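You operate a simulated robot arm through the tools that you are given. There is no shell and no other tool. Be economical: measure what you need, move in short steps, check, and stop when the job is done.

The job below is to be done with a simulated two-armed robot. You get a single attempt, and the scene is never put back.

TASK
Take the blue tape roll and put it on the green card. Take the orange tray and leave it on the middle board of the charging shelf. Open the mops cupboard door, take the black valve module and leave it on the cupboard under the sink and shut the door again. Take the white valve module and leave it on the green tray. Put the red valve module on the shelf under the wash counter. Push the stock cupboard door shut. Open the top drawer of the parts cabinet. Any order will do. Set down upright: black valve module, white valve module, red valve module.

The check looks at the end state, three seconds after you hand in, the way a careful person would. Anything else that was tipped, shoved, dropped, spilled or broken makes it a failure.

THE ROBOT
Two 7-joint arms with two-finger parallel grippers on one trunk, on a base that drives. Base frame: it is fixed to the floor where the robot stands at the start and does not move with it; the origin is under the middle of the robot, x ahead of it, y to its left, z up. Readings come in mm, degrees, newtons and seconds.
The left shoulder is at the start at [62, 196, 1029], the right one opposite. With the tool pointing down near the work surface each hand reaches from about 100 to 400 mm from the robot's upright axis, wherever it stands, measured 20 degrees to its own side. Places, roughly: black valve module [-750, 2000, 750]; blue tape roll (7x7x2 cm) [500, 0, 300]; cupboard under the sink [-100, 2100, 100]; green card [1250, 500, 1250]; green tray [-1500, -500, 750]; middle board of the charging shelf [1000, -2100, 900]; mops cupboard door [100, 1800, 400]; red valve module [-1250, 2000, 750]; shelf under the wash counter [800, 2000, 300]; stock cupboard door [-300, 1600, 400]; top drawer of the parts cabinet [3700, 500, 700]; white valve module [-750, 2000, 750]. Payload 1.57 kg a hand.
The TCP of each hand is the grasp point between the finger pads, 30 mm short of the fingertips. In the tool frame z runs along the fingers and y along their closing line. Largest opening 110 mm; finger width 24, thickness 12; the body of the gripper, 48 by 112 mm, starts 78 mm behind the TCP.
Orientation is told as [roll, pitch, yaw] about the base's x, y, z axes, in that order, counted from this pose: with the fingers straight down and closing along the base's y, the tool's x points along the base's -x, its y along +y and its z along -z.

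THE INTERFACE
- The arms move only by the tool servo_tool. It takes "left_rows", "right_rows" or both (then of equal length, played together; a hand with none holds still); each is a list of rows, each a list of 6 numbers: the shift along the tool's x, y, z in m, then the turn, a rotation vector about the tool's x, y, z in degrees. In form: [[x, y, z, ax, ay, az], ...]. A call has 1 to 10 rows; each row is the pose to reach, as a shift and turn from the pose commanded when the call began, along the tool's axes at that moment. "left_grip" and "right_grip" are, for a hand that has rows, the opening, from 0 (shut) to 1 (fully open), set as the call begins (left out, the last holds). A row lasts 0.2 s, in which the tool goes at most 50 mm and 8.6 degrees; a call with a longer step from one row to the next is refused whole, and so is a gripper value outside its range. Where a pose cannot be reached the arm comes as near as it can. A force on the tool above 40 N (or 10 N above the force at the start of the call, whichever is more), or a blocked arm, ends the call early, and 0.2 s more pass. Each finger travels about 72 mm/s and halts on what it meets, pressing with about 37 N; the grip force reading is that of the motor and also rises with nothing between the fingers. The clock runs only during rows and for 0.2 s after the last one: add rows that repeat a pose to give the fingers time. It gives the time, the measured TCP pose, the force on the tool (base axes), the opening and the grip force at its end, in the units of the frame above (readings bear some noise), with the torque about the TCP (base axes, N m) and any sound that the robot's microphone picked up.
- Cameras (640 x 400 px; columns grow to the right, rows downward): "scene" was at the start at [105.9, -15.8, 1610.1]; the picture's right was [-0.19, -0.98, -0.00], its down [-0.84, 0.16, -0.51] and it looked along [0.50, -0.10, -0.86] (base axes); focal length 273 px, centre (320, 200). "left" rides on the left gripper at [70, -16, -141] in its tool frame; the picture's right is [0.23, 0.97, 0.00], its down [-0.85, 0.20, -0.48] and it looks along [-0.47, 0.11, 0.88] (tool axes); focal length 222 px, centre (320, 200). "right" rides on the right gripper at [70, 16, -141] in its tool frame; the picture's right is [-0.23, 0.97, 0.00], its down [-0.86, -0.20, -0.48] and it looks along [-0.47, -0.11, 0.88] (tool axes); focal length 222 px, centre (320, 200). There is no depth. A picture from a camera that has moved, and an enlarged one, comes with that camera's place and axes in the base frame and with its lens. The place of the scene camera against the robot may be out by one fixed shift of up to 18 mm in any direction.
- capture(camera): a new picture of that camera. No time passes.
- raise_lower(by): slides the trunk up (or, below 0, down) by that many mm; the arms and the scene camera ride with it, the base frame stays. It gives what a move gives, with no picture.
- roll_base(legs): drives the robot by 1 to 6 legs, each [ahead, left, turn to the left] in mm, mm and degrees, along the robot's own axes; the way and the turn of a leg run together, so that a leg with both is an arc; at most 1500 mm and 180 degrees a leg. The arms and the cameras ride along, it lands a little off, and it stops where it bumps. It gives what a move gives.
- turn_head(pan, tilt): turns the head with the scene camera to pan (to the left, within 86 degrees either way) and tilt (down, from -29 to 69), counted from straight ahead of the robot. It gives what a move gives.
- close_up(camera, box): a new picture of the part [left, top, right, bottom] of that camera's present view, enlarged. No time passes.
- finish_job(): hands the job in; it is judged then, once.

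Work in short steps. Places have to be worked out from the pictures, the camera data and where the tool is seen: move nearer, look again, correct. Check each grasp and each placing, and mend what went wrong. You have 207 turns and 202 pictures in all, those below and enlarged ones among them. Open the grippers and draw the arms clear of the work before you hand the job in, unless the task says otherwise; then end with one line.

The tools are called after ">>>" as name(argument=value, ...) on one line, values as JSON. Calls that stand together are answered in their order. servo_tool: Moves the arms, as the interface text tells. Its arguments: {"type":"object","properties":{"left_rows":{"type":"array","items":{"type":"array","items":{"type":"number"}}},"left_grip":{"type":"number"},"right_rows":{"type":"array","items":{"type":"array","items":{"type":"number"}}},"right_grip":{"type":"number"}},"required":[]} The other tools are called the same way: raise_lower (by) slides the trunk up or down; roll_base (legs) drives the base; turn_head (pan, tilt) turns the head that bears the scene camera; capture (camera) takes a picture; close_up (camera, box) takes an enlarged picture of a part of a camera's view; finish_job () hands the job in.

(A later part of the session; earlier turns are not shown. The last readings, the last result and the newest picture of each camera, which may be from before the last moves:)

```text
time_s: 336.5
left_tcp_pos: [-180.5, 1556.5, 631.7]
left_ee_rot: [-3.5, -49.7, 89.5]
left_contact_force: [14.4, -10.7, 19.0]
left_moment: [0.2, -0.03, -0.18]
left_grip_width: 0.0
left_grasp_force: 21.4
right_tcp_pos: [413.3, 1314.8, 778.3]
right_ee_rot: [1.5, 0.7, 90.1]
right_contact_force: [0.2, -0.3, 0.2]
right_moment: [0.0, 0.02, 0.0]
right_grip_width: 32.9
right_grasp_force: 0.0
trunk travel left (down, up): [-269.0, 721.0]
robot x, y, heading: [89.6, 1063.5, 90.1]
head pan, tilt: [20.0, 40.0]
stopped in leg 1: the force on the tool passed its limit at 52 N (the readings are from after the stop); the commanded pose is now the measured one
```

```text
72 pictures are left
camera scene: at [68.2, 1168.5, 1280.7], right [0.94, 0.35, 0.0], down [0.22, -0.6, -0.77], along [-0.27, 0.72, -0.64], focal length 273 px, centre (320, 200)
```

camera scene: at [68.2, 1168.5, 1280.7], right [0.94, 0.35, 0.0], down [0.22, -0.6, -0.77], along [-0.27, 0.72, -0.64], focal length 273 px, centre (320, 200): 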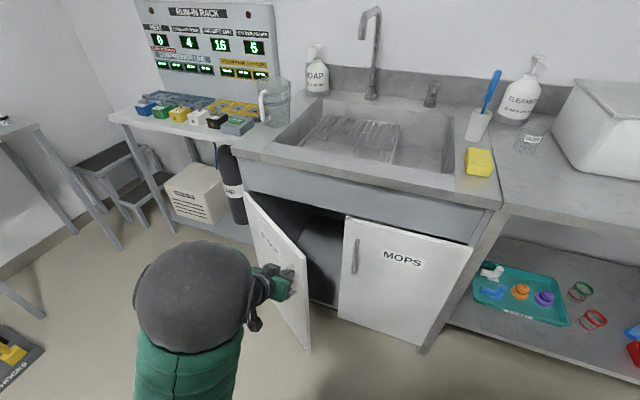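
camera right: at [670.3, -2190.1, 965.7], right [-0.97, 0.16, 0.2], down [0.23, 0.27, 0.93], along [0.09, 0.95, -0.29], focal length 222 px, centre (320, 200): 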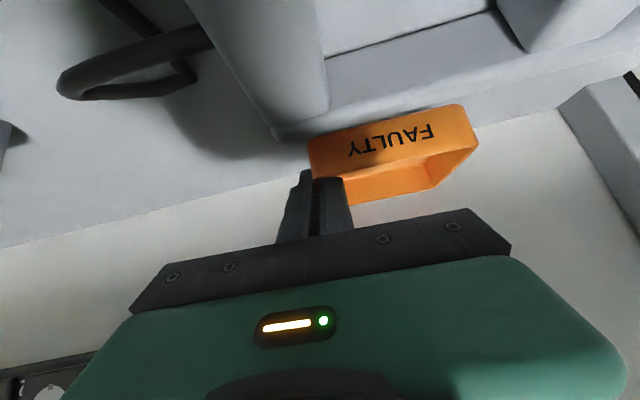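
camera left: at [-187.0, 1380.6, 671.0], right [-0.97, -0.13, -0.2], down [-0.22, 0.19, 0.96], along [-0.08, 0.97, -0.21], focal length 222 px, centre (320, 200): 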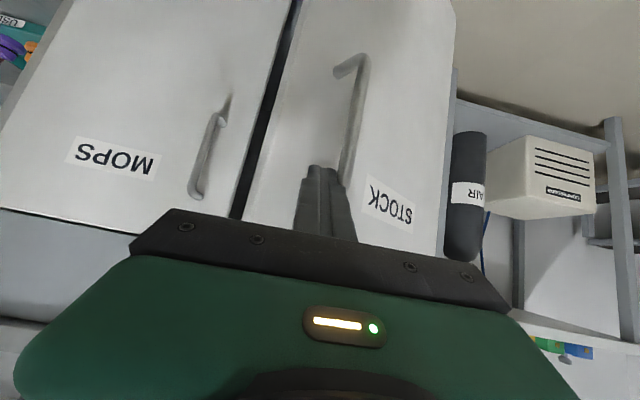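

Hinge angle fell from 53° to ~34°, but the finger rubs on the handle. I back off, lower below the handle (z≈400), and push the plain panel.

>>> roll_base(legs=[[-70, -15, 0]])

>>> raise_lower(by=-235)

>>> roll_base(legs=[[60, 0, 0]])

>>> capture(camera="left")

```text
time_s: 337.6
left_tcp_pos: [-171.8, 1487.3, 627.8]
left_ee_rot: [-3.8, -49.3, 90.1]
left_contact_force: [0.6, -0.4, -0.2]
left_moment: [0.0, -0.01, -0.04]
left_grip_width: 0.1
left_grasp_force: 21.8
right_tcp_pos: [424.7, 1249.7, 778.9]
right_ee_rot: [1.0, 0.7, 90.2]
right_contact_force: [0.0, 0.2, 1.2]
right_moment: [0.04, -0.04, 0.03]
right_grip_width: 32.9
right_grasp_force: 0.0
trunk travel left (down, up): [-269.0, 721.0]
robot x, y, heading: [101.7, 994.6, 90.4]
head pan, tilt: [20.0, 40.0]
```

```text
time_s: 340.0
left_tcp_pos: [-169.6, 1487.6, 392.4]
left_ee_rot: [-3.5, -49.3, 89.9]
left_contact_force: [-0.1, 0.0, 0.2]
left_moment: [-0.06, -0.04, -0.01]
left_grip_width: 0.0
left_grasp_force: 21.2
right_tcp_pos: [427.6, 1249.1, 542.7]
right_ee_rot: [1.2, 0.8, 90.1]
right_contact_force: [0.4, -0.7, 0.0]
right_moment: [0.02, 0.01, 0.0]
right_grip_width: 32.9
right_grasp_force: 0.1
trunk travel left (down, up): [-34.0, 956.0]
robot x, y, heading: [101.7, 998.0, 90.5]
head pan, tilt: [20.0, 40.0]
```

```text
time_s: 341.0
left_tcp_pos: [-171.3, 1548.1, 392.7]
left_ee_rot: [-3.5, -49.3, 89.8]
left_contact_force: [0.3, 0.2, -0.6]
left_moment: [0.01, -0.01, 0.02]
left_grip_width: 0.0
left_grasp_force: 21.2
right_tcp_pos: [426.8, 1309.8, 543.5]
right_ee_rot: [1.2, 0.8, 90.2]
right_contact_force: [-0.1, 0.3, 0.0]
right_moment: [0.0, -0.03, -0.04]
right_grip_width: 33.2
right_grasp_force: 0.0
trunk travel left (down, up): [-34.0, 956.0]
robot x, y, heading: [102.4, 1052.8, 90.4]
head pan, tilt: [20.0, 40.0]
```

```text
71 pictures are left
camera left: at [-165.8, 1395.2, 432.4], right [-0.97, -0.1, -0.21], down [-0.23, 0.21, 0.95], along [-0.05, 0.97, -0.22], focal length 222 px, centre (320, 200)
```

left: 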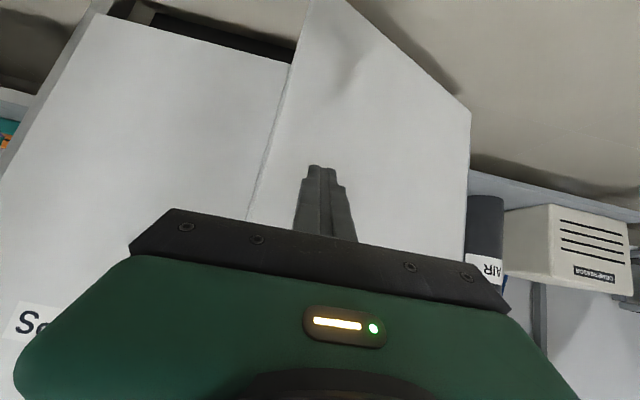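

Plain panel ahead. Push with short base legs.

>>> roll_base(legs=[[40, 0, 0]])

>>> roll_base(legs=[[50, 0, 0]])

>>> roll_base(legs=[[50, 0, 0]])

>>> capture(camera="scene")

```text
time_s: 341.9
left_tcp_pos: [-170.9, 1588.3, 390.7]
left_ee_rot: [-3.5, -49.3, 89.8]
left_contact_force: [1.1, 0.1, 0.2]
left_moment: [0.01, 0.03, -0.02]
left_grip_width: 0.3
left_grasp_force: 21.2
right_tcp_pos: [426.7, 1349.7, 542.2]
right_ee_rot: [1.2, 0.9, 90.1]
right_contact_force: [0.2, 1.1, 0.0]
right_moment: [0.04, -0.02, 0.03]
right_grip_width: 33.2
right_grasp_force: 0.0
trunk travel left (down, up): [-34.0, 956.0]
robot x, y, heading: [100.5, 1099.3, 90.1]
head pan, tilt: [20.0, 40.0]
```

```text
time_s: 342.8
left_tcp_pos: [-172.1, 1638.8, 392.0]
left_ee_rot: [-3.5, -49.3, 89.8]
left_contact_force: [-0.2, -0.2, 0.0]
left_moment: [0.0, 0.0, 0.0]
left_grip_width: 0.0
left_grasp_force: 20.8
right_tcp_pos: [426.7, 1400.8, 542.2]
right_ee_rot: [1.2, 0.7, 90.2]
right_contact_force: [0.4, -1.2, -1.1]
right_moment: [-0.01, 0.01, 0.0]
right_grip_width: 33.2
right_grasp_force: 0.0
trunk travel left (down, up): [-34.0, 956.0]
robot x, y, heading: [97.0, 1143.7, 90.1]
head pan, tilt: [20.0, 40.0]
```

```text
time_s: 343.7
left_tcp_pos: [-173.0, 1689.5, 392.3]
left_ee_rot: [-3.5, -49.2, 89.8]
left_contact_force: [0.1, -0.1, 0.7]
left_moment: [0.01, 0.01, 0.01]
left_grip_width: 0.1
left_grasp_force: 21.2
right_tcp_pos: [426.4, 1451.4, 542.5]
right_ee_rot: [1.2, 0.7, 90.1]
right_contact_force: [0.4, 0.4, -0.1]
right_moment: [0.01, 0.01, 0.02]
right_grip_width: 33.0
right_grasp_force: 0.2
trunk travel left (down, up): [-34.0, 956.0]
robot x, y, heading: [98.8, 1197.5, 90.4]
head pan, tilt: [20.0, 40.0]
```

```text
70 pictures are left
camera scene: at [77.0, 1306.1, 1045.0], right [0.94, 0.35, 0.0], down [0.22, -0.6, -0.77], along [-0.27, 0.72, -0.64], focal length 273 px, centre (320, 200)
```

scene: 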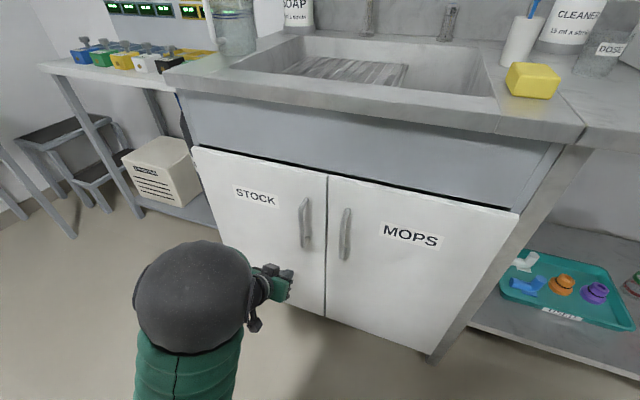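

Both doors now look shut and flush. Next, open the MOPS door with the right hand: I back off, shift left, and turn the right tool forward.

>>> roll_base(legs=[[-230, 0, 0], [0, 420, 0]])

>>> raise_lower(by=110)

>>> servo_tool(right_rows=[[-0.02, 0, 0, 0, -8.3, 0], [-0.04, 0, 0, 0, -16.6, 0], [-0.06, 0, 0, 0, -24.9, 0], [-0.08, 0, 0, 0, -33.2, 0], [-0.1, 0, 0, 0, -41.5, 0], [-0.12, 0, 0, 0, -49.8, 0], [-0.14, 0, 0, 0, -58.1, 0], [-0.16, 0, 0, 0, -66.4, 0], [-0.18, 0, 0, 0, -74.7, 0], [-0.2, 0, 0, 0, -82, 0]], right_grip=0.55)

>>> turn_head(pan=-15, tilt=40)

>>> capture(camera="scene")

>>> capture(camera="right")

```text
time_s: 347.6
left_tcp_pos: [-579.4, 1457.2, 391.6]
left_ee_rot: [-3.5, -49.1, 89.6]
left_contact_force: [-0.1, 0.7, -0.5]
left_moment: [0.0, -0.02, 0.01]
left_grip_width: 0.1
left_grasp_force: 21.4
right_tcp_pos: [16.6, 1215.4, 542.9]
right_ee_rot: [1.3, 1.0, 89.9]
right_contact_force: [-0.5, -0.1, 0.5]
right_moment: [0.0, -0.01, -0.02]
right_grip_width: 33.0
right_grasp_force: 0.2
trunk travel left (down, up): [-34.0, 956.0]
robot x, y, heading: [-311.2, 963.2, 90.4]
head pan, tilt: [20.0, 40.0]
```

```text
time_s: 349.0
left_tcp_pos: [-579.7, 1457.3, 501.7]
left_ee_rot: [-3.4, -49.2, 89.6]
left_contact_force: [0.2, 0.6, -0.6]
left_moment: [-0.01, -0.01, 0.0]
left_grip_width: 0.0
left_grasp_force: 21.3
right_tcp_pos: [16.3, 1216.6, 653.0]
right_ee_rot: [1.3, 0.8, 89.8]
right_contact_force: [-0.3, -0.2, -0.6]
right_moment: [0.0, 0.02, 0.02]
right_grip_width: 32.7
right_grasp_force: 0.2
trunk travel left (down, up): [-144.0, 846.0]
robot x, y, heading: [-311.4, 965.0, 90.3]
head pan, tilt: [20.0, 40.0]
```

```text
time_s: 351.2
left_tcp_pos: [-580.0, 1457.7, 501.9]
left_ee_rot: [-3.5, -49.3, 89.5]
left_contact_force: [0.0, -0.3, -0.2]
left_moment: [0.0, -0.02, 0.0]
left_grip_width: 0.2
left_grasp_force: 21.6
right_tcp_pos: [46.7, 1448.1, 659.8]
right_ee_rot: [8.7, -81.1, 81.3]
right_contact_force: [0.3, -0.2, 0.0]
right_moment: [-0.03, -0.03, 0.0]
right_grip_width: 60.4
right_grasp_force: 0.1
right hand out of reach, approached as far as the arm can: row 1, 2, 3, 4, 5, 6, 7, 8, 9, 10
trunk travel left (down, up): [-144.0, 846.0]
robot x, y, heading: [-309.4, 962.5, 90.2]
head pan, tilt: [20.0, 40.0]
```

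```text
time_s: 352.2
left_tcp_pos: [-579.1, 1457.2, 502.2]
left_ee_rot: [-3.6, -49.2, 89.6]
left_contact_force: [-0.2, -0.3, 0.6]
left_moment: [0.02, 0.0, 0.02]
left_grip_width: 0.0
left_grasp_force: 21.5
right_tcp_pos: [46.1, 1446.2, 659.2]
right_ee_rot: [8.4, -81.0, 81.7]
right_contact_force: [-0.1, -0.1, -1.3]
right_moment: [-0.01, 0.01, -0.01]
right_grip_width: 60.7
right_grasp_force: 0.0
trunk travel left (down, up): [-144.0, 846.0]
robot x, y, heading: [-308.4, 960.9, 90.2]
head pan, tilt: [-15.0, 40.0]
```

```text
69 pictures are left
camera scene: at [-280.9, 1075.8, 1154.9], right [0.97, -0.25, 0.0], down [-0.16, -0.62, -0.77], along [0.19, 0.74, -0.64], focal length 273 px, centre (320, 200)
```

scene: 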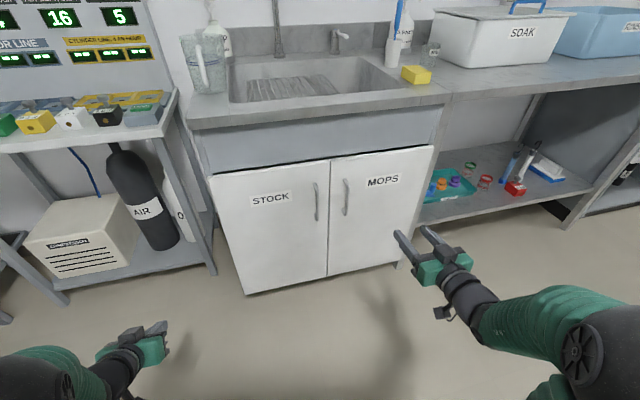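

```text
68 pictures are left
camera right: at [28.3, 1296.6, 613.6], right [-0.97, 0.04, 0.25], down [0.22, -0.34, 0.91], along [0.12, 0.94, 0.32], focal length 222 px, centre (320, 200)
```

right: 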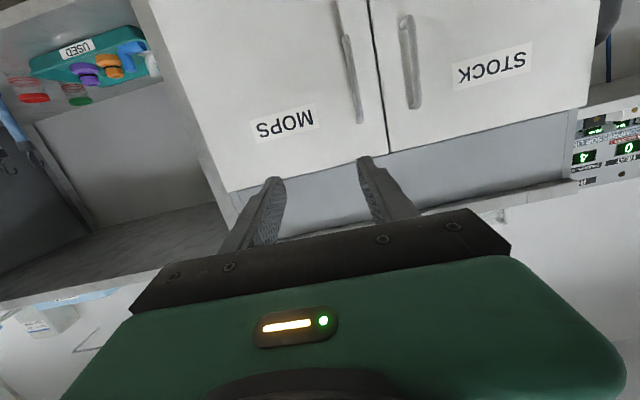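

Handle: x≈−25, z 492–629. The right tool points straight at it. I lower 97 mm, shift left 71 mm, and advance 230 mm.

>>> raise_lower(by=-97)

>>> roll_base(legs=[[0, 71, 0], [230, 0, 0]])

>>> capture(camera="right")

```text
time_s: 353.5
left_tcp_pos: [-579.6, 1457.0, 406.0]
left_ee_rot: [-3.4, -49.3, 89.5]
left_contact_force: [-0.5, 0.8, 0.1]
left_moment: [0.0, -0.02, 0.01]
left_grip_width: 0.0
left_grasp_force: 21.3
right_tcp_pos: [45.3, 1447.1, 562.0]
right_ee_rot: [8.4, -81.1, 81.6]
right_contact_force: [-0.3, 0.4, -0.4]
right_moment: [0.02, 0.0, -0.03]
right_grip_width: 60.7
right_grasp_force: 0.1
trunk travel left (down, up): [-47.0, 943.0]
robot x, y, heading: [-308.5, 964.2, 90.3]
head pan, tilt: [-15.0, 40.0]
```

```text
time_s: 355.9
left_tcp_pos: [-652.7, 1680.8, 404.6]
left_ee_rot: [-3.6, -49.2, 89.9]
left_contact_force: [-0.2, -0.3, -0.2]
left_moment: [-0.03, -0.02, -0.01]
left_grip_width: 0.0
left_grasp_force: 21.0
right_tcp_pos: [-28.2, 1673.4, 562.2]
right_ee_rot: [8.3, -81.0, 82.0]
right_contact_force: [-1.0, -0.5, 0.3]
right_moment: [0.0, 0.0, -0.03]
right_grip_width: 60.5
right_grasp_force: 0.1
trunk travel left (down, up): [-47.0, 943.0]
robot x, y, heading: [-379.2, 1190.0, 90.5]
head pan, tilt: [-15.0, 40.0]
```

```text
67 pictures are left
camera right: at [-44.8, 1522.8, 516.5], right [-0.97, 0.03, 0.25], down [0.22, -0.34, 0.91], along [0.11, 0.94, 0.32], focal length 222 px, centre (320, 200)
```

right: 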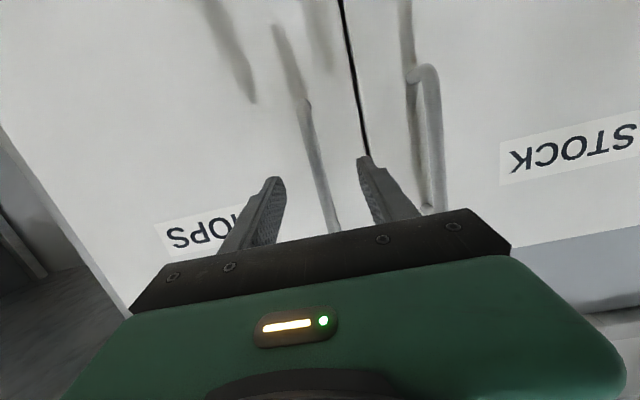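

The bar is centred between the fingers, about 65 mm ahead. Advance 55 mm and close.

>>> roll_base(legs=[[55, 0, 0]])

>>> servo_tool(right_rows=[[0, 0, 0, 0, 0, 0], [0, 0, 0, 0, 0, 0], [0, 0, 0, 0, 0, 0], [0, 0, 0, 0, 0, 0]], right_grip=0)

>>> capture(camera="right")

```text
time_s: 356.9
left_tcp_pos: [-652.8, 1729.9, 404.9]
left_ee_rot: [-3.5, -49.3, 89.7]
left_contact_force: [0.5, -0.4, 0.2]
left_moment: [0.01, -0.01, 0.02]
left_grip_width: 0.0
left_grasp_force: 20.9
right_tcp_pos: [-27.4, 1719.8, 560.9]
right_ee_rot: [9.0, -80.9, 81.1]
right_contact_force: [-0.5, -1.1, 1.0]
right_moment: [0.04, -0.02, -0.04]
right_grip_width: 60.2
right_grasp_force: 0.0
trunk travel left (down, up): [-47.0, 943.0]
robot x, y, heading: [-383.2, 1240.5, 90.2]
head pan, tilt: [-15.0, 40.0]
stopped in leg 1: the force on the tool passed its limit at 86 N (the readings are from after the stop); the commanded pose is now the measured one
```

```text
time_s: 357.9
left_tcp_pos: [-653.1, 1730.6, 405.8]
left_ee_rot: [-3.4, -49.3, 89.6]
left_contact_force: [-0.3, -0.4, -0.4]
left_moment: [-0.01, -0.01, -0.01]
left_grip_width: 0.2
left_grasp_force: 21.0
right_tcp_pos: [-26.3, 1716.8, 561.2]
right_ee_rot: [8.7, -80.8, 81.5]
right_contact_force: [1.4, -0.6, -0.6]
right_moment: [-0.14, -0.77, 0.01]
right_grip_width: 12.2
right_grasp_force: 29.9
trunk travel left (down, up): [-47.0, 943.0]
robot x, y, heading: [-379.5, 1235.2, 90.6]
head pan, tilt: [-15.0, 40.0]
```

```text
66 pictures are left
camera right: at [-44.5, 1568.0, 515.3], right [-0.97, 0.03, 0.25], down [0.22, -0.34, 0.91], along [0.12, 0.94, 0.32], focal length 222 px, centre (320, 200)
```

right: 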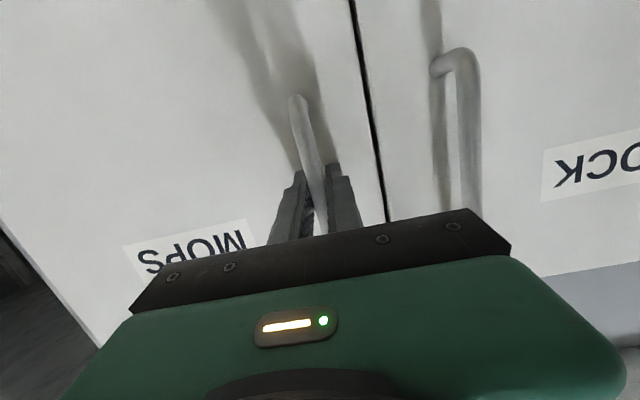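

Handle gripped (12 mm). I pull with short base legs following the door's arc.

>>> roll_base(legs=[[-40, -3, 0]])

>>> roll_base(legs=[[-45, -12, 0]])

>>> roll_base(legs=[[-45, -18, 0]])

>>> capture(camera="scene")

```text
time_s: 358.8
left_tcp_pos: [-649.1, 1690.5, 405.7]
left_ee_rot: [-3.3, -49.3, 89.5]
left_contact_force: [0.2, -0.4, 0.3]
left_moment: [0.0, -0.01, 0.02]
left_grip_width: 0.4
left_grasp_force: 21.3
right_tcp_pos: [-20.6, 1679.4, 560.9]
right_ee_rot: [9.8, -81.0, 80.0]
right_contact_force: [32.3, 7.8, 5.4]
right_moment: [-0.71, -0.73, 0.07]
right_grip_width: 12.4
right_grasp_force: 29.6
trunk travel left (down, up): [-47.0, 943.0]
robot x, y, heading: [-379.5, 1197.1, 90.3]
head pan, tilt: [-15.0, 40.0]
```

```text
time_s: 360.1
left_tcp_pos: [-637.9, 1645.6, 405.3]
left_ee_rot: [-4.0, -49.3, 90.0]
left_contact_force: [0.2, -1.1, 0.6]
left_moment: [0.01, 0.01, 0.01]
left_grip_width: 0.0
left_grasp_force: 21.4
right_tcp_pos: [-3.5, 1632.3, 562.3]
right_ee_rot: [6.9, -80.6, 81.6]
right_contact_force: [9.6, 4.5, -11.3]
right_moment: [-0.68, -0.69, -0.03]
right_grip_width: 11.9
right_grasp_force: 29.5
trunk travel left (down, up): [-47.0, 943.0]
robot x, y, heading: [-365.1, 1152.6, 90.3]
head pan, tilt: [-15.0, 40.0]
stopped in leg 1: the force on the tool passed its limit at 46 N (the readings are from after the stop); the commanded pose is now the measured one
```

```text
time_s: 361.3
left_tcp_pos: [-621.0, 1600.1, 403.3]
left_ee_rot: [-4.5, -49.4, 90.3]
left_contact_force: [-0.1, 0.0, -0.5]
left_moment: [0.01, -0.01, 0.0]
left_grip_width: 0.0
left_grasp_force: 21.5
right_tcp_pos: [17.8, 1585.6, 567.1]
right_ee_rot: [3.6, -81.1, 84.4]
right_contact_force: [14.3, 10.2, -10.1]
right_moment: [-0.67, -0.67, -0.12]
right_grip_width: 11.9
right_grasp_force: 29.3
trunk travel left (down, up): [-47.0, 943.0]
robot x, y, heading: [-344.0, 1105.8, 90.4]
head pan, tilt: [-15.0, 40.0]
stopped in leg 1: the force on the tool passed its limit at 45 N (the readings are from after the stop); the commanded pose is now the measured one
```

```text
65 pictures are left
camera scene: at [-314.5, 1222.7, 1057.5], right [0.97, -0.25, 0.0], down [-0.16, -0.62, -0.76], along [0.19, 0.74, -0.65], focal length 273 px, centre (320, 200)
```

scene: 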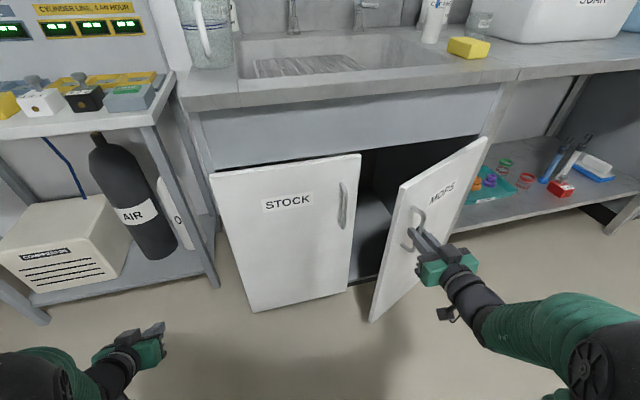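

The mops door is ~37° open. I release the handle, back off, and then use closed fingers behind the free edge to swing it wide.

>>> servo_tool(right_rows=[[0, 0, 0, 0, 0, 0], [0, 0, 0, 0, 0, 0], [0, 0, 0, 0, 0, 0]], right_grip=0.5)

>>> roll_base(legs=[[-110, 0, 0], [0, 150, 0]])

>>> servo_tool(right_rows=[[0, 0, 0, 0, 0, 0], [0, 0, 0, 0, 0, 0], [0, 0, 0, 0, 0, 0]], right_grip=0)

>>> capture(camera="scene")

```text
time_s: 362.1
left_tcp_pos: [-620.3, 1598.6, 404.2]
left_ee_rot: [-4.6, -49.5, 90.4]
left_contact_force: [-0.7, 0.6, 0.9]
left_moment: [0.01, 0.0, -0.03]
left_grip_width: 0.0
left_grasp_force: 21.4
right_tcp_pos: [14.4, 1587.4, 568.8]
right_ee_rot: [3.6, -81.5, 84.7]
right_contact_force: [0.0, -0.2, -0.4]
right_moment: [-0.03, -0.01, -0.04]
right_grip_width: 54.8
right_grasp_force: 0.1
trunk travel left (down, up): [-47.0, 943.0]
robot x, y, heading: [-346.5, 1108.2, 90.5]
head pan, tilt: [-15.0, 40.0]
```

```text
time_s: 364.2
left_tcp_pos: [-770.2, 1491.3, 405.2]
left_ee_rot: [-4.4, -49.5, 90.3]
left_contact_force: [-0.5, 0.9, 0.7]
left_moment: [-0.04, 0.0, 0.01]
left_grip_width: 0.0
left_grasp_force: 21.6
right_tcp_pos: [-134.7, 1477.7, 569.4]
right_ee_rot: [3.9, -81.6, 84.3]
right_contact_force: [0.4, 0.0, -0.3]
right_moment: [0.04, 0.0, -0.01]
right_grip_width: 54.9
right_grasp_force: 0.1
trunk travel left (down, up): [-47.0, 943.0]
robot x, y, heading: [-494.1, 999.1, 90.4]
head pan, tilt: [-15.0, 40.0]
```

```text
time_s: 365.0
left_tcp_pos: [-770.8, 1489.0, 404.2]
left_ee_rot: [-4.6, -49.6, 90.4]
left_contact_force: [-0.3, -0.5, 0.7]
left_moment: [0.01, 0.04, 0.03]
left_grip_width: 0.0
left_grasp_force: 21.9
right_tcp_pos: [-135.4, 1477.2, 571.1]
right_ee_rot: [3.0, -81.5, 85.3]
right_contact_force: [-0.6, 0.0, -0.2]
right_moment: [-0.01, -0.01, 0.02]
right_grip_width: 0.0
right_grasp_force: 21.4
trunk travel left (down, up): [-47.0, 943.0]
robot x, y, heading: [-492.3, 1002.5, 90.5]
head pan, tilt: [-15.0, 40.0]
```

```text
64 pictures are left
camera scene: at [-467.3, 1111.9, 1058.0], right [0.97, -0.25, 0.0], down [-0.16, -0.62, -0.77], along [0.19, 0.74, -0.64], focal length 273 px, centre (320, 200)
```

scene: 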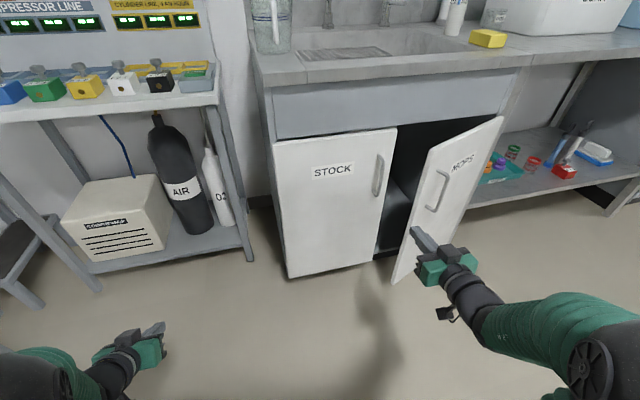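

Fingers closed; free edge at about (−22,1635). I go forward 145 mm left of the edge, then push right.

>>> roll_base(legs=[[145, 0, 0]])

>>> roll_base(legs=[[0, -120, 0]])

>>> capture(camera="scene")

```text
time_s: 366.4
left_tcp_pos: [-772.9, 1638.1, 404.8]
left_ee_rot: [-4.5, -49.6, 90.5]
left_contact_force: [-0.2, 0.0, -0.4]
left_moment: [0.02, 0.04, -0.01]
left_grip_width: 0.0
left_grasp_force: 21.2
right_tcp_pos: [-138.0, 1625.4, 570.6]
right_ee_rot: [3.3, -81.4, 85.2]
right_contact_force: [-0.6, 0.0, 0.6]
right_moment: [0.01, 0.03, 0.0]
right_grip_width: 0.1
right_grasp_force: 21.4
trunk travel left (down, up): [-47.0, 943.0]
robot x, y, heading: [-496.0, 1148.3, 90.7]
head pan, tilt: [-15.0, 40.0]
```

```text
time_s: 367.5
left_tcp_pos: [-687.0, 1638.0, 408.2]
left_ee_rot: [-3.7, -49.9, 89.8]
left_contact_force: [0.1, -0.1, 0.9]
left_moment: [0.01, -0.01, 0.01]
left_grip_width: 0.0
left_grasp_force: 21.4
right_tcp_pos: [-64.5, 1627.0, 567.0]
right_ee_rot: [6.7, -81.5, 83.7]
right_contact_force: [-8.7, -3.9, 1.6]
right_moment: [0.09, -0.11, -0.08]
right_grip_width: 0.2
right_grasp_force: 21.4
trunk travel left (down, up): [-47.0, 943.0]
robot x, y, heading: [-415.8, 1150.8, 90.7]
head pan, tilt: [-15.0, 40.0]
stopped in leg 1: the force on the tool passed its limit at 65 N (the readings are from after the stop); the commanded pose is now the measured one
```

```text
63 pictures are left
camera scene: at [-380.9, 1259.7, 1057.9], right [0.97, -0.25, -0.01], down [-0.17, -0.62, -0.76], along [0.19, 0.74, -0.64], focal length 273 px, centre (320, 200)
```

scene: 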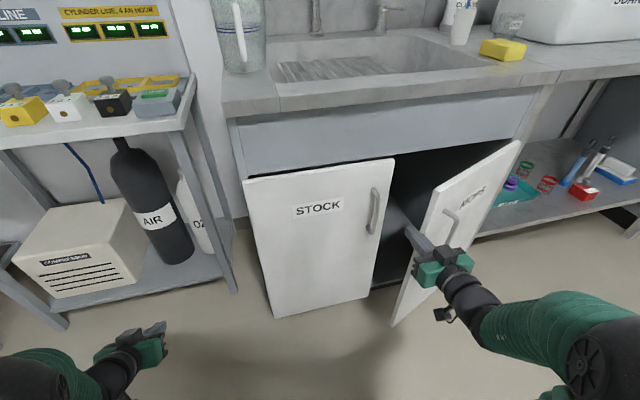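

Contact with the free edge from inside. Continue with shorter lateral pushes.

>>> roll_base(legs=[[0, -40, 0]])

>>> roll_base(legs=[[0, -45, 0]])

>>> roll_base(legs=[[0, -45, 0]])

>>> roll_base(legs=[[0, -45, 0]])

>>> capture(camera="scene")

```text
time_s: 368.4
left_tcp_pos: [-672.4, 1636.0, 410.1]
left_ee_rot: [-3.8, -49.9, 90.1]
left_contact_force: [0.1, 0.6, 0.2]
left_moment: [-0.05, 0.05, 0.02]
left_grip_width: 0.0
left_grasp_force: 21.4
right_tcp_pos: [-64.6, 1629.4, 570.9]
right_ee_rot: [3.8, -82.4, 89.6]
right_contact_force: [-40.3, -17.3, 20.0]
right_moment: [0.21, -0.83, -0.4]
right_grip_width: 0.1
right_grasp_force: 21.3
trunk travel left (down, up): [-47.0, 943.0]
robot x, y, heading: [-397.1, 1147.0, 90.6]
head pan, tilt: [-15.0, 40.0]
stopped in leg 1: the force on the tool passed its limit at 70 N (the readings are from after the stop); the commanded pose is now the measured one
```

```text
time_s: 369.2
left_tcp_pos: [-660.2, 1634.3, 413.2]
left_ee_rot: [-2.8, -49.8, 89.7]
left_contact_force: [-0.2, -0.3, 1.5]
left_moment: [-0.03, -0.01, 0.02]
left_grip_width: 0.1
left_grasp_force: 21.2
right_tcp_pos: [-66.1, 1629.2, 568.9]
right_ee_rot: [6.7, -82.5, 89.3]
right_contact_force: [-49.5, -19.2, 24.0]
right_moment: [0.26, -1.0, -0.46]
right_grip_width: 0.2
right_grasp_force: 21.1
trunk travel left (down, up): [-47.0, 943.0]
robot x, y, heading: [-384.7, 1147.0, 90.6]
head pan, tilt: [-15.0, 40.0]
stopped in leg 1: the force on the tool passed its limit at 81 N (the readings are from after the stop); the commanded pose is now the measured one
```

```text
time_s: 370.0
left_tcp_pos: [-647.0, 1633.1, 414.4]
left_ee_rot: [-1.9, -49.8, 89.1]
left_contact_force: [0.2, 0.1, -0.1]
left_moment: [-0.01, 0.02, 0.01]
left_grip_width: 0.0
left_grasp_force: 21.2
right_tcp_pos: [-66.5, 1629.9, 566.0]
right_ee_rot: [10.8, -82.8, 87.9]
right_contact_force: [-49.1, -20.6, 24.0]
right_moment: [0.24, -1.03, -0.44]
right_grip_width: 0.0
right_grasp_force: 21.3
trunk travel left (down, up): [-47.0, 943.0]
robot x, y, heading: [-375.4, 1148.6, 90.7]
head pan, tilt: [-15.0, 40.0]
stopped in leg 1: the force on the tool passed its limit at 88 N (the readings are from after the stop); the commanded pose is now the measured one
```

```text
time_s: 370.8
left_tcp_pos: [-634.5, 1632.1, 416.6]
left_ee_rot: [-0.9, -49.7, 88.6]
left_contact_force: [0.0, -0.2, 0.1]
left_moment: [-0.01, 0.08, 0.05]
left_grip_width: 0.1
left_grasp_force: 21.1
right_tcp_pos: [-67.1, 1629.8, 561.9]
right_ee_rot: [15.3, -82.7, 86.2]
right_contact_force: [-46.8, -19.0, 23.8]
right_moment: [0.24, -0.97, -0.4]
right_grip_width: 0.0
right_grasp_force: 20.8
trunk travel left (down, up): [-47.0, 943.0]
robot x, y, heading: [-367.0, 1145.4, 91.0]
head pan, tilt: [-15.0, 40.0]
stopped in leg 1: the force on the tool passed its limit at 88 N (the readings are from after the stop); the commanded pose is now the measured one
```

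```text
62 pictures are left
camera scene: at [-343.3, 1253.4, 1058.8], right [0.97, -0.24, 0.0], down [-0.15, -0.62, -0.77], along [0.19, 0.75, -0.64], focal length 273 px, centre (320, 200)
```

scene: 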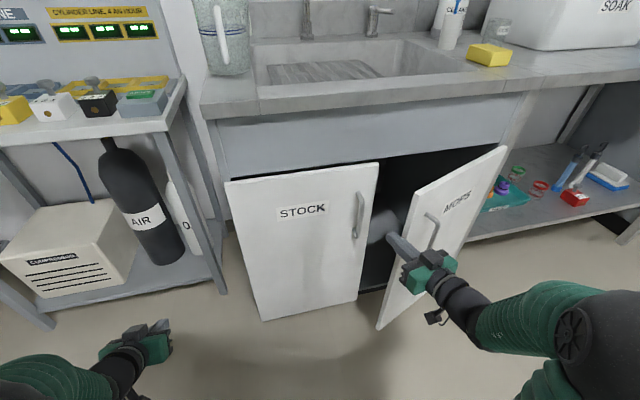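

The finger jams on the door's edge end. Using the handle again is better: I back away left, straighten the hand and return to the handle.

>>> roll_base(legs=[[0, 60, 0], [-150, 0, 0]])

>>> servo_tool(right_rows=[[0, 0, 0, 6, 0.5, 0], [0, 0, 0, 11.5, 1, 0], [0, 0, 0, 11.5, 1, 0], [0, 0, 0, 11.5, 1, 0]], right_grip=0.6)

>>> roll_base(legs=[[0, -150, -0.9]])

>>> capture(camera="right")

>>> capture(camera="scene")

```text
time_s: 372.7
left_tcp_pos: [-691.7, 1485.6, 413.8]
left_ee_rot: [-0.6, -49.4, 88.4]
left_contact_force: [-0.2, 0.2, 0.2]
left_moment: [0.0, 0.01, 0.03]
left_grip_width: 0.1
left_grasp_force: 21.6
right_tcp_pos: [-112.0, 1479.6, 556.5]
right_ee_rot: [16.0, -82.2, 83.8]
right_contact_force: [0.3, 0.7, 0.4]
right_moment: [-0.01, -0.02, 0.0]
right_grip_width: 0.0
right_grasp_force: 21.8
trunk travel left (down, up): [-47.0, 943.0]
robot x, y, heading: [-419.4, 996.8, 90.4]
head pan, tilt: [-15.0, 40.0]
```

```text
time_s: 373.7
left_tcp_pos: [-692.5, 1483.9, 414.6]
left_ee_rot: [-0.7, -49.4, 88.4]
left_contact_force: [-0.4, -0.7, -0.5]
left_moment: [0.01, 0.01, 0.01]
left_grip_width: 0.0
left_grasp_force: 21.7
right_tcp_pos: [-95.6, 1505.3, 565.3]
right_ee_rot: [3.2, -81.2, 85.2]
right_contact_force: [0.3, -0.5, -0.7]
right_moment: [0.01, 0.02, 0.03]
right_grip_width: 65.8
right_grasp_force: 0.0
right hand out of reach, approached as far as the arm can: row 1, 2, 3, 4
trunk travel left (down, up): [-47.0, 943.0]
robot x, y, heading: [-422.0, 993.2, 90.8]
head pan, tilt: [-15.0, 40.0]
```

```text
time_s: 375.1
left_tcp_pos: [-537.8, 1490.0, 414.4]
left_ee_rot: [-0.9, -49.4, 87.7]
left_contact_force: [-0.2, 0.3, -0.4]
left_moment: [0.01, 0.03, 0.03]
left_grip_width: 0.0
left_grasp_force: 21.5
right_tcp_pos: [59.5, 1500.3, 564.8]
right_ee_rot: [2.7, -81.1, 84.5]
right_contact_force: [0.1, -0.2, 0.3]
right_moment: [0.0, 0.01, -0.04]
right_grip_width: 65.9
right_grasp_force: 0.1
trunk travel left (down, up): [-47.0, 943.0]
robot x, y, heading: [-277.4, 997.0, 89.9]
head pan, tilt: [-15.0, 40.0]
```

```text
61 pictures are left
camera right: at [35.7, 1351.7, 518.7], right [-0.97, 0.08, 0.23], down [0.19, -0.35, 0.92], along [0.16, 0.93, 0.32], focal length 222 px, centre (320, 200)
```

right: 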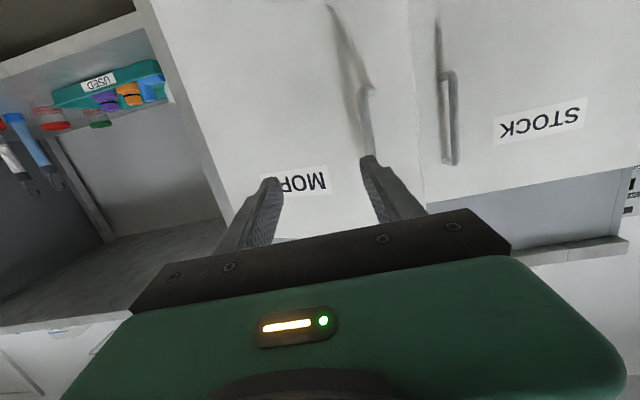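

```text
60 pictures are left
camera scene: at [-247.7, 1108.4, 1058.0], right [0.97, -0.26, 0.0], down [-0.17, -0.62, -0.77], along [0.2, 0.74, -0.64], focal length 273 px, centre (320, 200)
```

scene: 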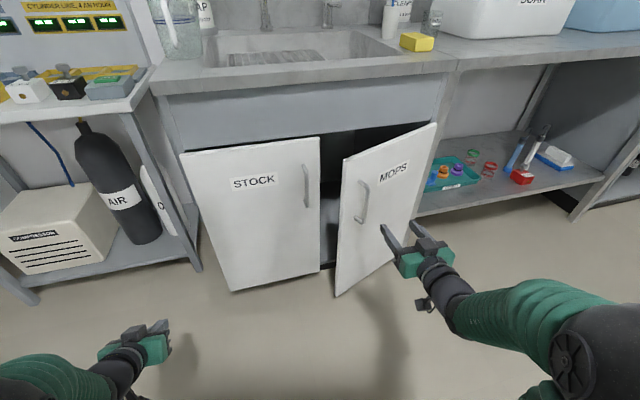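

The handle bar is at about x=9, y≈1610. I shift left 48 mm, advance 85 mm and regrip.

>>> roll_base(legs=[[0, 48, 0], [70, 0, 0]])

>>> capture(camera="right")

```text
time_s: 376.6
left_tcp_pos: [-582.4, 1559.0, 413.9]
left_ee_rot: [-0.7, -49.4, 87.4]
left_contact_force: [0.2, 0.3, 0.1]
left_moment: [-0.01, -0.02, 0.0]
left_grip_width: 0.2
left_grasp_force: 21.3
right_tcp_pos: [14.8, 1570.7, 564.4]
right_ee_rot: [3.5, -81.2, 83.8]
right_contact_force: [0.3, -0.1, 0.2]
right_moment: [-0.01, 0.01, 0.0]
right_grip_width: 66.0
right_grasp_force: 0.0
trunk travel left (down, up): [-47.0, 943.0]
robot x, y, heading: [-324.8, 1067.1, 89.5]
head pan, tilt: [-15.0, 40.0]
```

```text
59 pictures are left
camera right: at [-10.0, 1421.0, 518.2], right [-0.97, 0.08, 0.23], down [0.19, -0.35, 0.92], along [0.16, 0.93, 0.33], focal length 222 px, centre (320, 200)
```

right: 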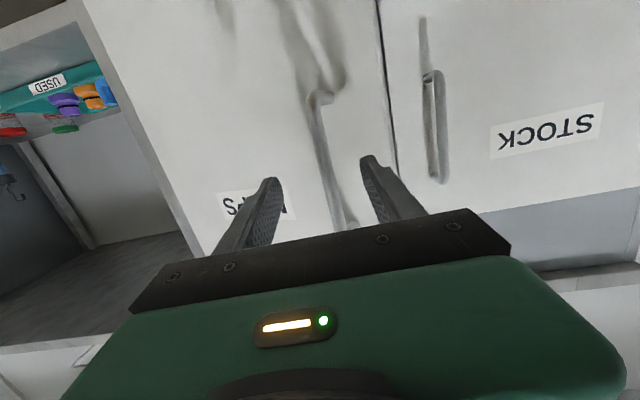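

Bar is between the fingers. Narrow to 40 mm, advance 22 mm, close.

>>> servo_tool(right_rows=[[0, 0, 0, 0, 0, 0], [0, 0, 0, 0, 0, 0]], right_grip=0.38)

>>> roll_base(legs=[[22, 0, 0]])

>>> servo_tool(right_rows=[[0, 0, 0, 0, 0, 0], [0, 0, 0, 0, 0, 0], [0, 0, 0, 0, 0, 0]], right_grip=0)

>>> roll_base(legs=[[-28, -26, 0]])

>>> roll_base(legs=[[-25, -30, 0]])

>>> capture(camera="scene")

```text
time_s: 377.2
left_tcp_pos: [-582.4, 1558.9, 414.0]
left_ee_rot: [-0.8, -49.5, 87.5]
left_contact_force: [0.5, 0.7, 0.2]
left_moment: [0.0, 0.0, 0.03]
left_grip_width: 0.2
left_grasp_force: 21.0
right_tcp_pos: [14.0, 1570.3, 565.7]
right_ee_rot: [3.3, -81.1, 83.9]
right_contact_force: [0.2, 1.0, -0.4]
right_moment: [-0.04, 0.0, 0.01]
right_grip_width: 42.0
right_grasp_force: 0.0
trunk travel left (down, up): [-47.0, 943.0]
robot x, y, heading: [-322.3, 1069.1, 89.6]
head pan, tilt: [-15.0, 40.0]
```

```text
time_s: 378.0
left_tcp_pos: [-583.0, 1581.0, 416.0]
left_ee_rot: [-0.7, -49.3, 87.5]
left_contact_force: [-0.6, 0.3, -0.4]
left_moment: [-0.03, -0.01, 0.0]
left_grip_width: 0.0
left_grasp_force: 21.4
right_tcp_pos: [14.3, 1592.4, 564.8]
right_ee_rot: [3.2, -81.3, 84.0]
right_contact_force: [-0.3, 0.1, 0.1]
right_moment: [0.02, 0.0, 0.01]
right_grip_width: 41.9
right_grasp_force: 0.0
trunk travel left (down, up): [-47.0, 943.0]
robot x, y, heading: [-318.4, 1088.6, 89.7]
head pan, tilt: [-15.0, 40.0]
```

```text
time_s: 378.8
left_tcp_pos: [-583.3, 1581.2, 414.4]
left_ee_rot: [-1.0, -49.4, 87.6]
left_contact_force: [-0.9, 0.7, -0.6]
left_moment: [0.03, 0.0, -0.01]
left_grip_width: 0.2
left_grasp_force: 21.6
right_tcp_pos: [12.4, 1592.0, 565.3]
right_ee_rot: [2.3, -81.1, 85.1]
right_contact_force: [-15.9, -9.3, -4.2]
right_moment: [0.51, -0.51, 0.23]
right_grip_width: 11.8
right_grasp_force: 29.6
trunk travel left (down, up): [-47.0, 943.0]
robot x, y, heading: [-322.2, 1087.8, 89.6]
head pan, tilt: [-15.0, 40.0]
```

```text
time_s: 379.8
left_tcp_pos: [-560.5, 1556.9, 417.4]
left_ee_rot: [-0.6, -49.7, 87.4]
left_contact_force: [0.2, -0.5, 0.0]
left_moment: [-0.04, 0.0, 0.03]
left_grip_width: 0.0
left_grasp_force: 21.5
right_tcp_pos: [31.7, 1566.3, 564.5]
right_ee_rot: [3.4, -81.2, 84.6]
right_contact_force: [-10.9, -7.2, 2.8]
right_moment: [0.28, -0.7, 0.17]
right_grip_width: 12.0
right_grasp_force: 29.0
trunk travel left (down, up): [-47.0, 943.0]
robot x, y, heading: [-297.0, 1065.4, 89.6]
head pan, tilt: [-15.0, 40.0]
stopped in leg 1: the force on the tool passed its limit at 53 N (the readings are from after the stop); the commanded pose is now the measured one
```

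```text
time_s: 380.8
left_tcp_pos: [-527.0, 1530.5, 417.6]
left_ee_rot: [-0.5, -49.7, 87.1]
left_contact_force: [0.2, 0.2, -0.4]
left_moment: [0.0, -0.02, 0.0]
left_grip_width: 0.3
left_grasp_force: 21.3
right_tcp_pos: [62.4, 1538.2, 564.1]
right_ee_rot: [3.2, -81.2, 85.1]
right_contact_force: [-7.5, -9.1, 5.9]
right_moment: [0.07, -0.68, -0.38]
right_grip_width: 11.9
right_grasp_force: 29.6
trunk travel left (down, up): [-47.0, 943.0]
robot x, y, heading: [-268.5, 1040.6, 89.6]
head pan, tilt: [-15.0, 40.0]
stopped in leg 1: the force on the tool passed its limit at 82 N (the readings are from after the stop); the commanded pose is now the measured one
```

```text
58 pictures are left
camera scene: at [-241.3, 1147.8, 1058.3], right [0.96, -0.26, 0.0], down [-0.17, -0.62, -0.77], along [0.2, 0.74, -0.64], focal length 273 px, centre (320, 200)
```

scene: 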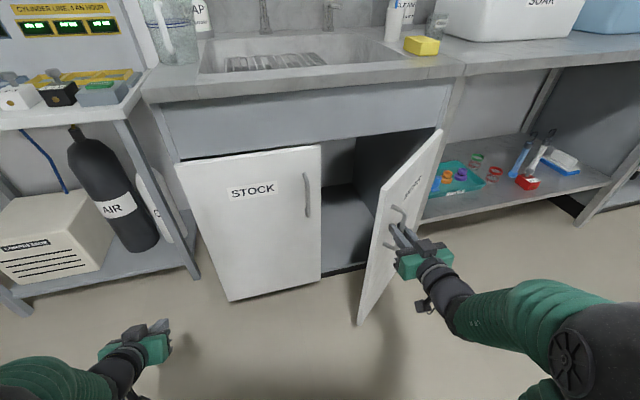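

Door now ~52°. Two more arc steps.

>>> roll_base(legs=[[-24, -38, 0]])

>>> roll_base(legs=[[-14, -42, 0]])

>>> capture(camera="scene")

```text
time_s: 381.7
left_tcp_pos: [-500.6, 1511.3, 421.2]
left_ee_rot: [0.1, -49.8, 86.7]
left_contact_force: [0.4, -0.4, -1.0]
left_moment: [-0.03, 0.03, 0.04]
left_grip_width: 0.0
left_grasp_force: 21.2
right_tcp_pos: [86.1, 1519.7, 563.2]
right_ee_rot: [5.4, -81.3, 83.5]
right_contact_force: [-20.8, -25.8, 10.5]
right_moment: [0.45, -0.6, 0.32]
right_grip_width: 12.2
right_grasp_force: 29.4
trunk travel left (down, up): [-47.0, 943.0]
robot x, y, heading: [-243.7, 1018.4, 89.7]
head pan, tilt: [-15.0, 40.0]
stopped in leg 1: the force on the tool passed its limit at 52 N (the readings are from after the stop); the commanded pose is now the measured one
```

```text
time_s: 382.6
left_tcp_pos: [-486.7, 1502.8, 422.0]
left_ee_rot: [0.5, -49.8, 86.5]
left_contact_force: [0.6, 0.3, 0.8]
left_moment: [-0.03, 0.07, 0.06]
left_grip_width: 0.1
left_grasp_force: 21.3
right_tcp_pos: [98.1, 1510.2, 560.9]
right_ee_rot: [6.6, -81.3, 82.7]
right_contact_force: [-23.8, -32.0, 18.8]
right_moment: [-0.39, -0.76, 0.19]
right_grip_width: 12.2
right_grasp_force: 29.1
trunk travel left (down, up): [-47.0, 943.0]
robot x, y, heading: [-228.3, 1011.8, 89.8]
head pan, tilt: [-15.0, 40.0]
stopped in leg 1: the force on the tool passed its limit at 62 N (the readings are from after the stop); the commanded pose is now the measured one
```

```text
57 pictures are left
camera scene: at [-204.5, 1119.0, 1058.9], right [0.96, -0.26, 0.0], down [-0.17, -0.62, -0.77], along [0.2, 0.74, -0.64], focal length 273 px, centre (320, 200)
```

scene: 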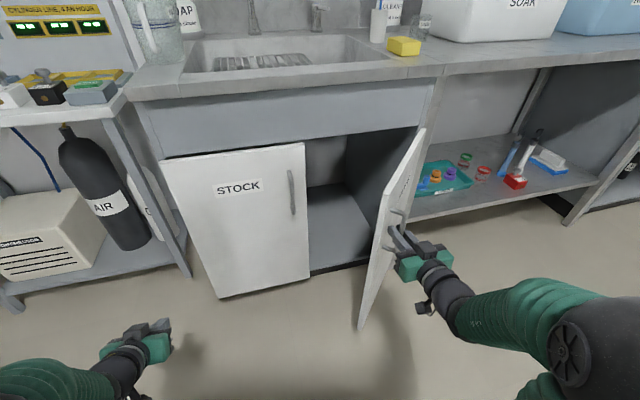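

The door is ~63° open, enough for access. Release, back off, and turn the right tool down again.

>>> servo_tool(right_rows=[[0, 0, 0, 0, 0, 0], [0, 0, 0, 0, 0, 0], [0, 0, 0, 0, 0, 0]], right_grip=0.4)

>>> roll_base(legs=[[-130, 0, 0]])

>>> servo_tool(right_rows=[[0, 0, 0, 0, 8.2, 0], [0, 0, 0, 0, 16.4, 0], [0, 0, 0, 0, 24.6, 0], [0, 0, 0, 0, 32.8, 0], [0, 0, 0, 0, 41, 0], [0, 0, 0, 0, 49.2, 0], [0, 0, 0, 0, 57.4, 0], [0, 0, 0, 0, 65.6, 0], [0, 0, 0, 0, 73.8, 0], [0, 0, 0, 0, 81, 0]], right_grip=0.765)

>>> capture(camera="scene")

```text
time_s: 383.4
left_tcp_pos: [-488.2, 1505.5, 419.9]
left_ee_rot: [0.5, -49.6, 86.6]
left_contact_force: [0.3, 0.0, -0.2]
left_moment: [-0.01, 0.0, 0.02]
left_grip_width: 0.0
left_grasp_force: 21.3
right_tcp_pos: [99.4, 1514.6, 554.9]
right_ee_rot: [7.2, -80.4, 81.8]
right_contact_force: [0.3, 0.2, -0.4]
right_moment: [0.01, 0.03, -0.01]
right_grip_width: 44.1
right_grasp_force: 0.2
trunk travel left (down, up): [-47.0, 943.0]
robot x, y, heading: [-227.4, 1012.5, 89.7]
head pan, tilt: [-15.0, 40.0]
```

```text
time_s: 384.6
left_tcp_pos: [-488.7, 1376.8, 417.6]
left_ee_rot: [0.5, -49.5, 86.7]
left_contact_force: [-0.4, 0.2, 1.3]
left_moment: [0.01, -0.01, -0.01]
left_grip_width: 0.0
left_grasp_force: 21.7
right_tcp_pos: [99.7, 1385.4, 556.9]
right_ee_rot: [7.4, -80.7, 81.5]
right_contact_force: [-0.5, 0.5, 0.2]
right_moment: [-0.03, 0.02, 0.01]
right_grip_width: 44.0
right_grasp_force: 0.1
trunk travel left (down, up): [-47.0, 943.0]
robot x, y, heading: [-228.4, 884.6, 89.6]
head pan, tilt: [-15.0, 40.0]
```

```text
time_s: 386.9
left_tcp_pos: [-489.7, 1376.0, 419.2]
left_ee_rot: [0.5, -49.5, 86.6]
left_contact_force: [0.2, -0.7, 0.4]
left_moment: [-0.02, 0.02, 0.0]
left_grip_width: 0.0
left_grasp_force: 20.8
right_tcp_pos: [99.3, 1383.6, 558.1]
right_ee_rot: [1.2, 0.3, 88.7]
right_contact_force: [-0.3, 1.0, 0.3]
right_moment: [0.03, -0.01, -0.01]
right_grip_width: 84.1
right_grasp_force: 0.0
trunk travel left (down, up): [-47.0, 943.0]
robot x, y, heading: [-234.2, 884.5, 89.6]
head pan, tilt: [-15.0, 40.0]
```

```text
56 pictures are left
camera scene: at [-203.0, 996.3, 1057.9], right [0.96, -0.26, 0.0], down [-0.17, -0.62, -0.76], along [0.2, 0.74, -0.64], focal length 273 px, centre (320, 200)
```

scene: 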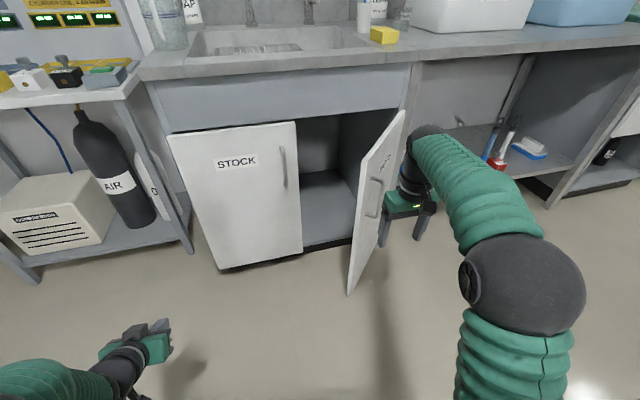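

Right tool is down. I lift and retract the left hand for clearance, raise the trunk and drive so the right hand comes before the black module.

>>> servo_tool(left_rows=[[-0.012, 0, -0.035, 0, 0, 0], [-0.025, 0, -0.07, 0, 0, 0], [-0.038, 0, -0.105, 0, 0, 0], [-0.05, 0, -0.14, 0, 0, 0], [-0.07, 0, -0.175, 0, 0, 0], [-0.089, 0, -0.206, 0, 0, 0]])

>>> raise_lower(by=400)

>>> roll_base(legs=[[0, 793, 0.4], [560, 0, 0]])

>>> capture(camera="right")

>>> capture(camera="scene")

```text
time_s: 388.2
left_tcp_pos: [-502.1, 1313.5, 532.7]
left_ee_rot: [0.6, -49.4, 86.6]
left_contact_force: [-0.3, 0.9, -0.1]
left_moment: [-0.01, 0.03, 0.0]
left_grip_width: 0.0
left_grasp_force: 21.8
left hand out of reach, approached as far as the arm can: row 2, 3, 4, 5, 6
right_tcp_pos: [98.9, 1384.7, 557.4]
right_ee_rot: [1.2, 0.2, 88.8]
right_contact_force: [-0.2, -0.5, 0.2]
right_moment: [0.0, 0.04, 0.0]
right_grip_width: 84.1
right_grasp_force: 0.0
trunk travel left (down, up): [-47.0, 943.0]
robot x, y, heading: [-234.0, 882.6, 89.8]
head pan, tilt: [-15.0, 40.0]
```

```text
time_s: 392.1
left_tcp_pos: [-501.7, 1315.3, 933.5]
left_ee_rot: [0.4, -49.5, 86.7]
left_contact_force: [-0.1, 0.0, -0.1]
left_moment: [0.01, 0.01, -0.03]
left_grip_width: 0.1
left_grasp_force: 21.0
right_tcp_pos: [99.6, 1384.1, 958.5]
right_ee_rot: [1.2, 0.1, 88.9]
right_contact_force: [-0.7, 0.1, 0.4]
right_moment: [0.04, -0.01, -0.01]
right_grip_width: 84.4
right_grasp_force: 0.0
trunk travel left (down, up): [-447.0, 543.0]
robot x, y, heading: [-231.7, 882.8, 89.9]
head pan, tilt: [-15.0, 40.0]
```

```text
time_s: 395.7
left_tcp_pos: [-1192.6, 1318.6, 933.3]
left_ee_rot: [0.7, -49.6, 86.2]
left_contact_force: [0.0, 0.6, 0.6]
left_moment: [-0.01, 0.0, 0.0]
left_grip_width: 0.0
left_grasp_force: 21.1
right_tcp_pos: [-589.2, 1385.8, 957.4]
right_ee_rot: [1.2, 0.0, 88.3]
right_contact_force: [-1.4, -0.1, -0.7]
right_moment: [0.03, -0.06, -0.01]
right_grip_width: 83.9
right_grasp_force: 0.0
trunk travel left (down, up): [-447.0, 543.0]
robot x, y, heading: [-927.1, 891.7, 89.4]
head pan, tilt: [-15.0, 40.0]
stopped in leg 1: the robot was blocked; the commanded pose is now the measured one
```

```text
55 pictures are left
camera right: at [-605.3, 1317.7, 1100.1], right [-0.97, 0.26, 0.02], down [0.23, 0.85, 0.47], along [0.1, 0.46, -0.88], focal length 222 px, centre (320, 200)
```

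right: 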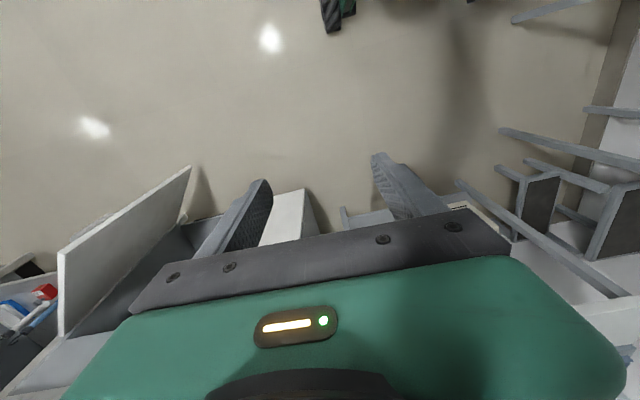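

```text
54 pictures are left
camera scene: at [-892.2, 1000.5, 1457.8], right [0.96, -0.27, 0.0], down [-0.17, -0.62, -0.76], along [0.2, 0.74, -0.64], focal length 273 px, centre (320, 200)
```

scene: 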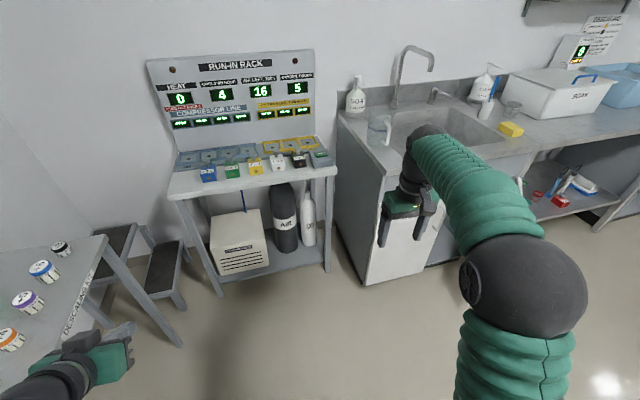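

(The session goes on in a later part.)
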